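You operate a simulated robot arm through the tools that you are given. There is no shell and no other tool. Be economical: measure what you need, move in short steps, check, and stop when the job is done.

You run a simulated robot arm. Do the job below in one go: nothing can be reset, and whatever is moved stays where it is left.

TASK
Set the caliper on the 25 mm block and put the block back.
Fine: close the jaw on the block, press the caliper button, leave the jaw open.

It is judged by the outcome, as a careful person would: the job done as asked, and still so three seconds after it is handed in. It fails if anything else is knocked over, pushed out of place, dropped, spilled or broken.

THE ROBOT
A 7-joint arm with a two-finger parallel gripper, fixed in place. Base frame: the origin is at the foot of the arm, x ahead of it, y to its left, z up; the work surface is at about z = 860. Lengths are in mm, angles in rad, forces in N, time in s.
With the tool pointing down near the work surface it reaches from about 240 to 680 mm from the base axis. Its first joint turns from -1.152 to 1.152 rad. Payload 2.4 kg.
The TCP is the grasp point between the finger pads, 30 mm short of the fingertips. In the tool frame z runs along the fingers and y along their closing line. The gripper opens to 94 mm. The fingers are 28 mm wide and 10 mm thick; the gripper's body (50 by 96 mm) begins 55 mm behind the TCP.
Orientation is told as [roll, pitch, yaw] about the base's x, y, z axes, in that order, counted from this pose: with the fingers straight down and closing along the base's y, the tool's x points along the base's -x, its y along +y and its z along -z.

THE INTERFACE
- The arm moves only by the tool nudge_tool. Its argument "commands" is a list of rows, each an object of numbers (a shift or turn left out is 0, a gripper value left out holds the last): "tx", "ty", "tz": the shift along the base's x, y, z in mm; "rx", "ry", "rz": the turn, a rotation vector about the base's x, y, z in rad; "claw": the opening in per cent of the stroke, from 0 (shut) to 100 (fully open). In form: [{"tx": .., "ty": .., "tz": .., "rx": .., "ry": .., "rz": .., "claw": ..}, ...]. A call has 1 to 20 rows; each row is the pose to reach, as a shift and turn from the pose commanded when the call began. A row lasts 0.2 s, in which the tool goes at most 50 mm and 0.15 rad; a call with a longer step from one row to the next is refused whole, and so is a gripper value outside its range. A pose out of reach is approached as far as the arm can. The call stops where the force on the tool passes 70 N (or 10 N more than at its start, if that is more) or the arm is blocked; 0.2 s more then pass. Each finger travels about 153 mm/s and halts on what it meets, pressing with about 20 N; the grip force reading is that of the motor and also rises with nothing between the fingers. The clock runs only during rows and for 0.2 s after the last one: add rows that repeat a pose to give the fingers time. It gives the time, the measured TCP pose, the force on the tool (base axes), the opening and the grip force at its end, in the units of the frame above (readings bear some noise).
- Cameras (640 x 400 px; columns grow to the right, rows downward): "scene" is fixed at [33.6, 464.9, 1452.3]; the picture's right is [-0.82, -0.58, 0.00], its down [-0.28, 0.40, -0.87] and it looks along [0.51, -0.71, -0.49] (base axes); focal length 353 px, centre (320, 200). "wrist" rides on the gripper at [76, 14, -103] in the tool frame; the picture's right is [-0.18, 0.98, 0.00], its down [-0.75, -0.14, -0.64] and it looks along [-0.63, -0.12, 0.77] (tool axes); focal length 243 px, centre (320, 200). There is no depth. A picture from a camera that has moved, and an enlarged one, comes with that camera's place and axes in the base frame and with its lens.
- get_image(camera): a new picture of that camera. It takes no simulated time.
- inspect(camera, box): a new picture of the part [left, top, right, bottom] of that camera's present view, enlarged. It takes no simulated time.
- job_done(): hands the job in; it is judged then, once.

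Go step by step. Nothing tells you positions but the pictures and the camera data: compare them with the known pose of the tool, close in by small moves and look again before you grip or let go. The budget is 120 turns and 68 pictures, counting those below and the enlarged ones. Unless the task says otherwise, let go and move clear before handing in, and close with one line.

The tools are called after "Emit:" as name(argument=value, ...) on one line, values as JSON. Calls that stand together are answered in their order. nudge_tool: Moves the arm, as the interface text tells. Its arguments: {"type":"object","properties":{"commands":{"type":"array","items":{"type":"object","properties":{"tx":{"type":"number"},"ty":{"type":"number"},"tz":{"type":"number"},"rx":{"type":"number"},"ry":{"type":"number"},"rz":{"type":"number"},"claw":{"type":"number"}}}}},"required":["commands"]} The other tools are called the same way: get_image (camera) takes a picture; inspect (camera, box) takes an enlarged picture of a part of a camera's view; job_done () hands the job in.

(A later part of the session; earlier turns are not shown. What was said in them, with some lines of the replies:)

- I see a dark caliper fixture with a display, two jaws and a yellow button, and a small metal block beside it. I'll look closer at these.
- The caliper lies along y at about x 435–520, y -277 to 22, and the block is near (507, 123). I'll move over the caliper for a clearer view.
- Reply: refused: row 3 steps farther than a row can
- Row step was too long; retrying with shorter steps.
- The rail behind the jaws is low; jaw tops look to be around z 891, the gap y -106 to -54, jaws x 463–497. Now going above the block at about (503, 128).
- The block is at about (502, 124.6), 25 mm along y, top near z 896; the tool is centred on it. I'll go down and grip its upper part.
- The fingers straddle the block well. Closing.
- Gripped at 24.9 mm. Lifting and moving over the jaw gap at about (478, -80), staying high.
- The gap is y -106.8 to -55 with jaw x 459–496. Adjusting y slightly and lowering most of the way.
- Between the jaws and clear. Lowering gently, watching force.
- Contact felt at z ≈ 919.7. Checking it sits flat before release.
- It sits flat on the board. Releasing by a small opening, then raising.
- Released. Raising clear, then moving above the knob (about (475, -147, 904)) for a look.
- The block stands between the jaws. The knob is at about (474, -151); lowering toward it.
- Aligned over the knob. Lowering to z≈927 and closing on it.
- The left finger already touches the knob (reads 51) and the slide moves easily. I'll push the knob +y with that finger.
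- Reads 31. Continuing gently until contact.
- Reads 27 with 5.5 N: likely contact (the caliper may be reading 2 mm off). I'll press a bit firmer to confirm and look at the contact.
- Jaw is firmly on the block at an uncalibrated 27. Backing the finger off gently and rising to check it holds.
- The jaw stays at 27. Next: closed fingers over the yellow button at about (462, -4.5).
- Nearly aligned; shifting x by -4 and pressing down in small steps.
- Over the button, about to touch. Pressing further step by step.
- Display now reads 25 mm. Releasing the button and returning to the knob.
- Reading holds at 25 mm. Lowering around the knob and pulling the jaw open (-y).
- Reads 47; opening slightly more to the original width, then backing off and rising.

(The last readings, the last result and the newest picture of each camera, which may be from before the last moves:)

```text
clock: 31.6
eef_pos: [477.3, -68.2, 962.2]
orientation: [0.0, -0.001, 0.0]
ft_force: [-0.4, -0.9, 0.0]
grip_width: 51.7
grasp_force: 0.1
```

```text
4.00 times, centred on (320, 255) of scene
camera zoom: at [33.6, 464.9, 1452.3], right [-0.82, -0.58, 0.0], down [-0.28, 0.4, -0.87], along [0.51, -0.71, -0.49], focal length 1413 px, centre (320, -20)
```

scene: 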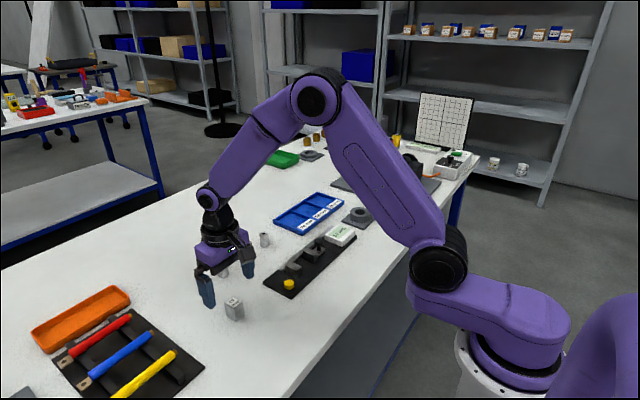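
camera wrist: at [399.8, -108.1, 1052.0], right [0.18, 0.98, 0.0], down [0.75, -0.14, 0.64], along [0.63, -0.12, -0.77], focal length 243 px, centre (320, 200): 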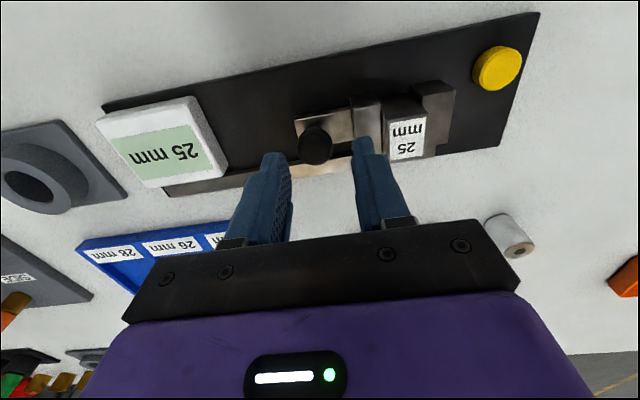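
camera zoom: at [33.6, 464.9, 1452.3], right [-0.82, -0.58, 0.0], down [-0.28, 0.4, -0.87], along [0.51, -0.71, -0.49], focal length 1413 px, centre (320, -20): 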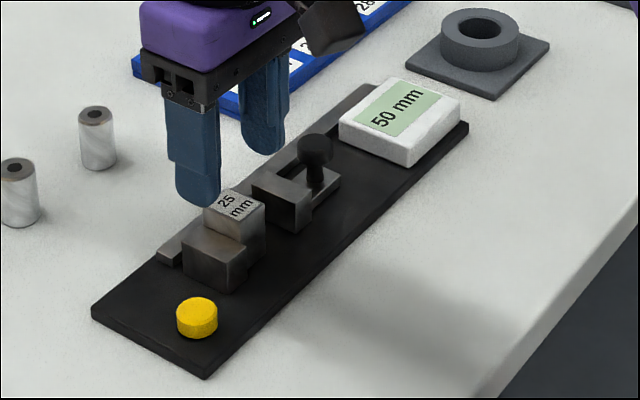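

Caliper reads 50 with the jaw open. The block is at (478.5, -68) against the fixed jaw, so I'll grip its top, fingertips above the jaw.

Emit:
nudge_tool(commands=[{"tx": 1.5, "claw": 42}, {"tx": 1.5, "tz": -20}, {"tx": 1.5, "tz": -30}, {"tx": 1.5, "tz": -35}, {"tx": 1.5, "tz": -35}])

Emit:
inspect(camera="scene", box=[285, 225, 345, 285])

```text
clock: 32.8
eef_pos: [479.6, -67.0, 928.3]
orientation: [-0.001, 0.0, 0.0]
ft_force: [0.0, 0.3, -0.5]
grip_width: 39.5
grasp_force: 0.0
```

```text
6.67 times, centred on (315, 255) of scene
camera zoom: at [33.6, 464.9, 1452.3], right [-0.82, -0.58, 0.0], down [-0.28, 0.4, -0.87], along [0.51, -0.71, -0.49], focal length 2356 px, centre (353, -167)
```

zoom: 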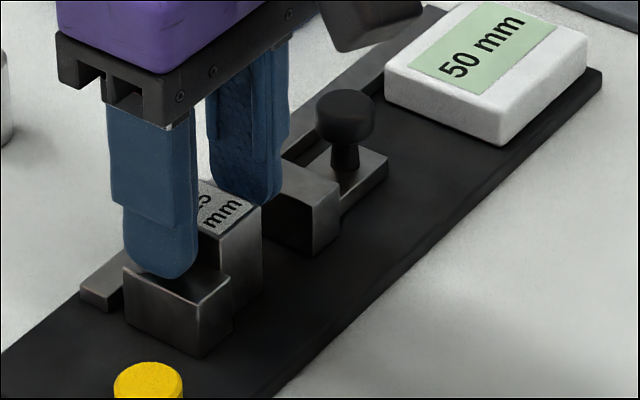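

Fingertips sit just above the fixed jaw. Down 2 mm more, then close.

Emit:
nudge_tool(commands=[{"tz": -1}, {"tz": -2}, {"tz": -2}])

Emit:
nudge_tool(commands=[{"claw": 32}, {"claw": 27}, {"claw": 20}, {"claw": 15}, {"claw": 15}])

Emit:
inspect(camera="scene", box=[285, 225, 345, 285])

```text
clock: 33.6
eef_pos: [480.0, -66.1, 925.6]
orientation: [0.001, -0.001, 0.001]
ft_force: [-1.6, -0.2, 5.7]
grip_width: 39.6
grasp_force: 0.4
```

```text
clock: 34.8
eef_pos: [479.4, -68.2, 926.1]
orientation: [-0.001, -0.002, 0.0]
ft_force: [0.8, -2.7, 8.2]
grip_width: 24.5
grasp_force: 20.4
```

```text
6.67 times, centred on (315, 255) of scene
camera zoom: at [33.5, 464.8, 1452.3], right [-0.82, -0.58, 0.0], down [-0.28, 0.4, -0.87], along [0.51, -0.71, -0.49], focal length 2356 px, centre (353, -167)
```

zoom: 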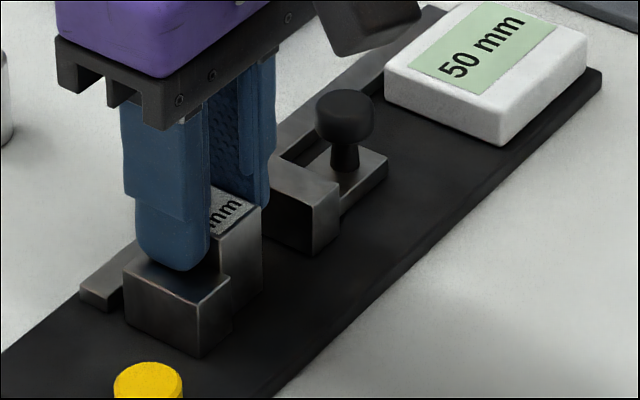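

Gripped (24.5 mm). Lifting slightly and easing away from the fixed jaw to test the hold.

Emit:
nudge_tool(commands=[{"tz": 3}, {"tz": 6, "ty": -2}, {"tz": 10, "ty": -5}, {"tz": 25, "ty": -8}, {"tz": 40, "ty": -8}, {"tz": 40, "ty": -8}])

Emit:
inspect(camera="scene", box=[270, 195, 360, 285])

Emit:
inspect(camera="wrist", box=[220, 70, 420, 210])

```text
clock: 36.2
eef_pos: [478.4, -74.0, 965.2]
orientation: [-0.001, 0.0, 0.001]
ft_force: [1.3, 0.0, -2.2]
grip_width: 24.7
grasp_force: 19.7
```

```text
4.44 times, centred on (315, 240) of scene
camera zoom: at [33.6, 464.9, 1452.3], right [-0.82, -0.58, 0.0], down [-0.28, 0.4, -0.87], along [0.51, -0.71, -0.49], focal length 1570 px, centre (342, 22)
```

zoom: 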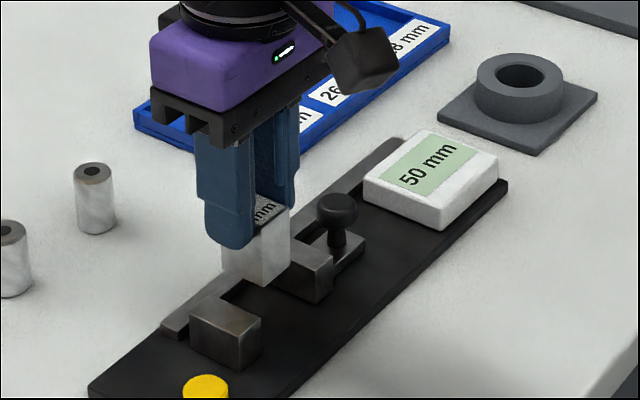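

```text
2.86 times, centred on (320, 140) of wrist
camera zoom: at [402.7, -60.2, 1069.3], right [0.18, 0.98, 0.0], down [0.75, -0.14, 0.64], along [0.63, -0.12, -0.77], focal length 693 px, centre (320, 371)
```

zoom: 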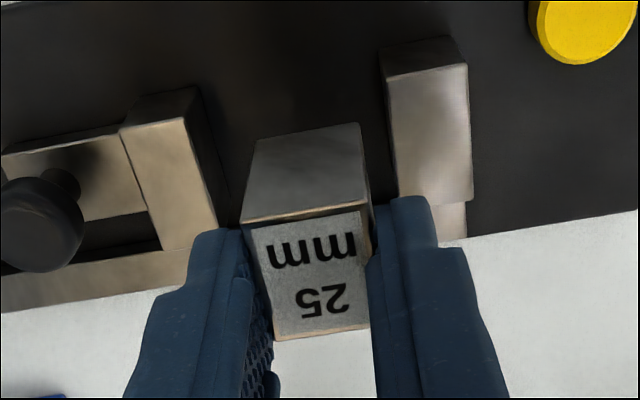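

Held upright. Carrying it back to its original spot.

Emit:
nudge_tool(commands=[{"tz": 25}, {"tz": 25, "tx": 6, "ty": 40}, {"tz": 25, "tx": 12, "ty": 80}, {"tz": 25, "tx": 18, "ty": 120}, {"tz": 25, "tx": 24, "ty": 160}, {"tz": 25, "tx": 24, "ty": 201.1}, {"tz": -15, "tx": 24, "ty": 201.1}, {"tz": -40, "tx": 24, "ty": 201.1}, {"tz": -40, "tx": 24, "ty": 201.1}])

Emit:
inspect(camera="scene", box=[180, 250, 280, 330])

```text
clock: 38.2
eef_pos: [502.0, 127.3, 926.0]
orientation: [0.001, -0.001, -0.001]
ft_force: [0.4, 0.7, -2.2]
grip_width: 24.6
grasp_force: 20.0
```

```text
5.00 times, centred on (230, 290) of scene
camera zoom: at [33.6, 464.9, 1452.3], right [-0.82, -0.58, 0.0], down [-0.28, 0.4, -0.87], along [0.51, -0.71, -0.49], focal length 1767 px, centre (770, -250)
```

zoom: 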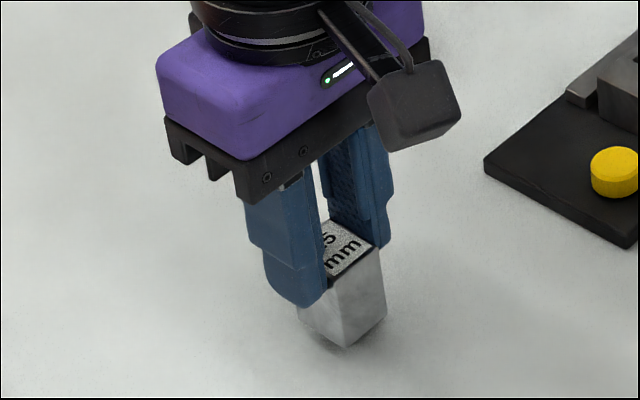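

Emit:
nudge_tool(commands=[{"tz": -4}, {"tz": -8}, {"tz": -8}])

Emit:
inspect(camera="scene", box=[205, 280, 265, 330])

```text
clock: 39.0
eef_pos: [503.1, 127.0, 915.8]
orientation: [0.0, 0.0, 0.0]
ft_force: [0.3, -0.2, -2.5]
grip_width: 24.8
grasp_force: 19.5
```

```text
8.00 times, centred on (235, 305) of scene
camera zoom: at [33.6, 464.9, 1452.3], right [-0.82, -0.58, 0.0], down [-0.28, 0.4, -0.87], along [0.51, -0.71, -0.49], focal length 2827 px, centre (1000, -640)
```

zoom: 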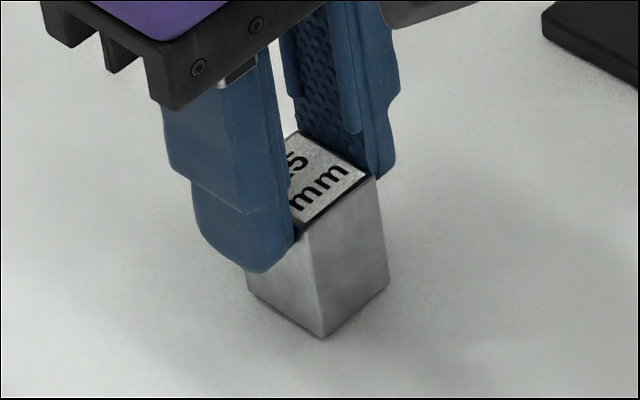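

Shifted by roughly 1–2 mm from the original image position; correcting and touching down.

Emit:
nudge_tool(commands=[{"tx": -1.2, "ty": -1.7}, {"tx": -1.2, "ty": -1.7, "tz": -1}, {"tx": -1.2, "ty": -1.7, "tz": -1.7}, {"tx": -1.2, "ty": -1.7, "tz": -1.7}])

Emit:
inspect(camera="scene", box=[205, 280, 265, 330])

```text
clock: 40.0
eef_pos: [501.3, 124.4, 916.9]
orientation: [0.001, -0.001, 0.001]
ft_force: [0.2, 0.2, -2.0]
grip_width: 25.0
grasp_force: 19.4
```

```text
8.00 times, centred on (235, 305) of scene
camera zoom: at [33.6, 464.9, 1452.3], right [-0.82, -0.58, 0.0], down [-0.28, 0.4, -0.87], along [0.51, -0.71, -0.49], focal length 2827 px, centre (1000, -640)
```

zoom: 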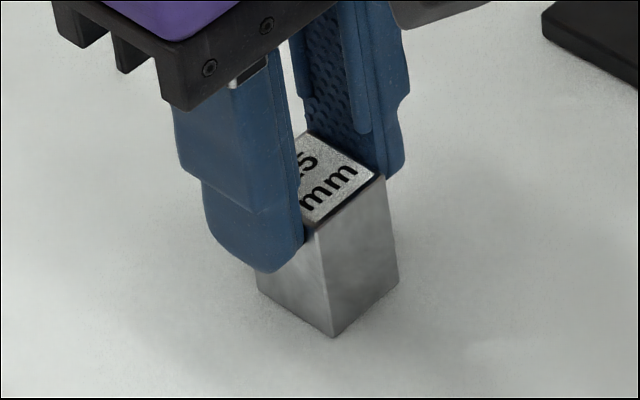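

Within about 1 mm now; not yet touching (only its weight is felt). Lowering in 1 mm steps.

Emit:
nudge_tool(commands=[{"tz": -0.7, "tx": 0.4, "ty": 0.4}, {"tz": -1.2, "tx": 0.4, "ty": 0.4}, {"tz": -1.2, "tx": 0.4, "ty": 0.4}])

Emit:
nudge_tool(commands=[{"tz": -0.5}, {"tz": -1}, {"tz": -1}])

```text
clock: 40.8
eef_pos: [502.6, 125.0, 915.3]
orientation: [-0.001, -0.001, -0.001]
ft_force: [-2.3, -5.4, 17.9]
grip_width: 24.7
grasp_force: 20.3
```

```text
clock: 41.6
eef_pos: [502.0, 125.0, 913.2]
orientation: [0.0, -0.002, 0.0]
ft_force: [-1.8, -7.5, 17.3]
grip_width: 25.0
grasp_force: 19.5
```

Touched down. Easing pressure, opening, and rising.

Emit:
nudge_tool(commands=[{"tz": 1}, {"tz": 1.5}, {"tz": 1.5, "claw": 29}, {"tz": 1.5, "claw": 33}, {"tz": 1.5, "claw": 50}, {"tz": 1.5, "claw": 50}, {"tz": 40}, {"tz": 85}, {"tz": 130}, {"tz": 130}])

Emit:
inspect(camera="scene", box=[205, 280, 265, 330])

Emit:
get_image(camera="scene")

Emit:
inspect(camera="scene", box=[200, 200, 380, 330])

```text
clock: 43.8
eef_pos: [504.2, 123.2, 1044.2]
orientation: [-0.001, 0.001, -0.001]
ft_force: [0.5, 0.0, -0.8]
grip_width: 47.1
grasp_force: 0.0
```

```text
8.00 times, centred on (235, 305) of scene
camera zoom: at [33.6, 464.9, 1452.3], right [-0.82, -0.58, 0.0], down [-0.28, 0.4, -0.87], along [0.51, -0.71, -0.49], focal length 2827 px, centre (1000, -640)
```

zoom: 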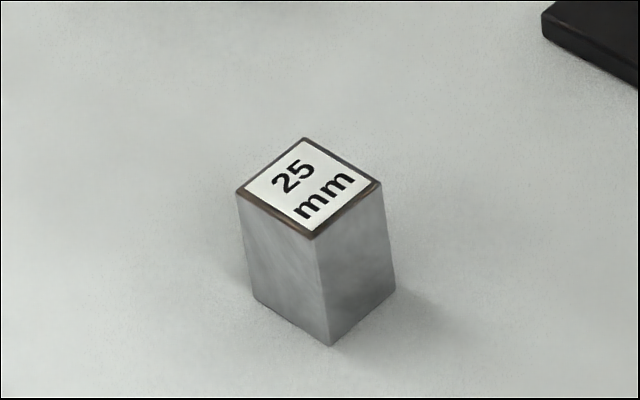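

```text
12 pictures are left
```

scene: 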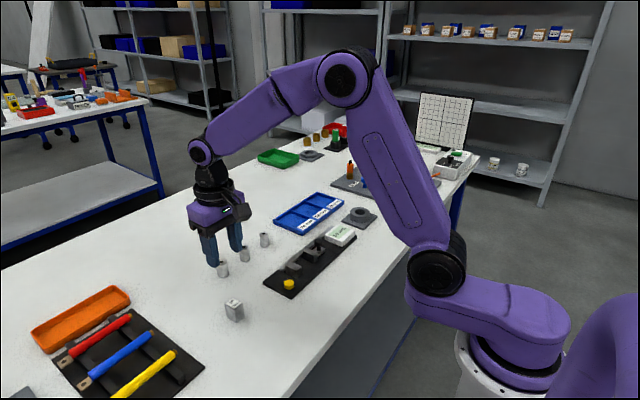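

```text
3.08 times, centred on (290, 265) of scene
camera zoom: at [33.6, 464.9, 1452.3], right [-0.82, -0.58, 0.0], down [-0.28, 0.4, -0.87], along [0.51, -0.71, -0.49], focal length 1087 px, centre (412, 0)
```

zoom: 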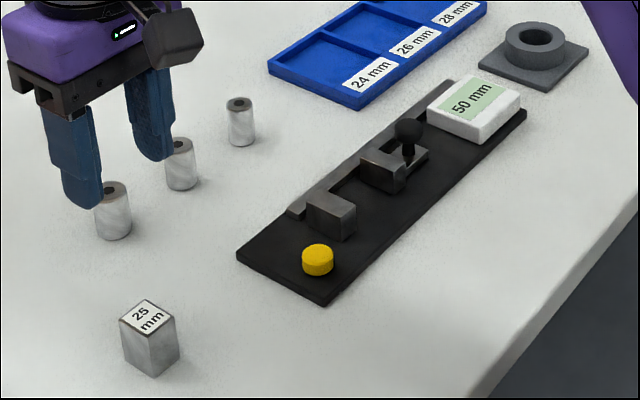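

The block is back within about 3 mm of where it started, standing upright. The caliper was set to 25 mm on it, now reads 50 mm with the jaw open, and nothing else has moved.

Emit:
job_done()

```text
The job is handed in.
```

The caliper is set on the 25 mm block: it read 27 mm on the block before I pressed the button and 25 mm after. The jaw is open at 50 mm, and the block is back within about 3 mm of its original place.
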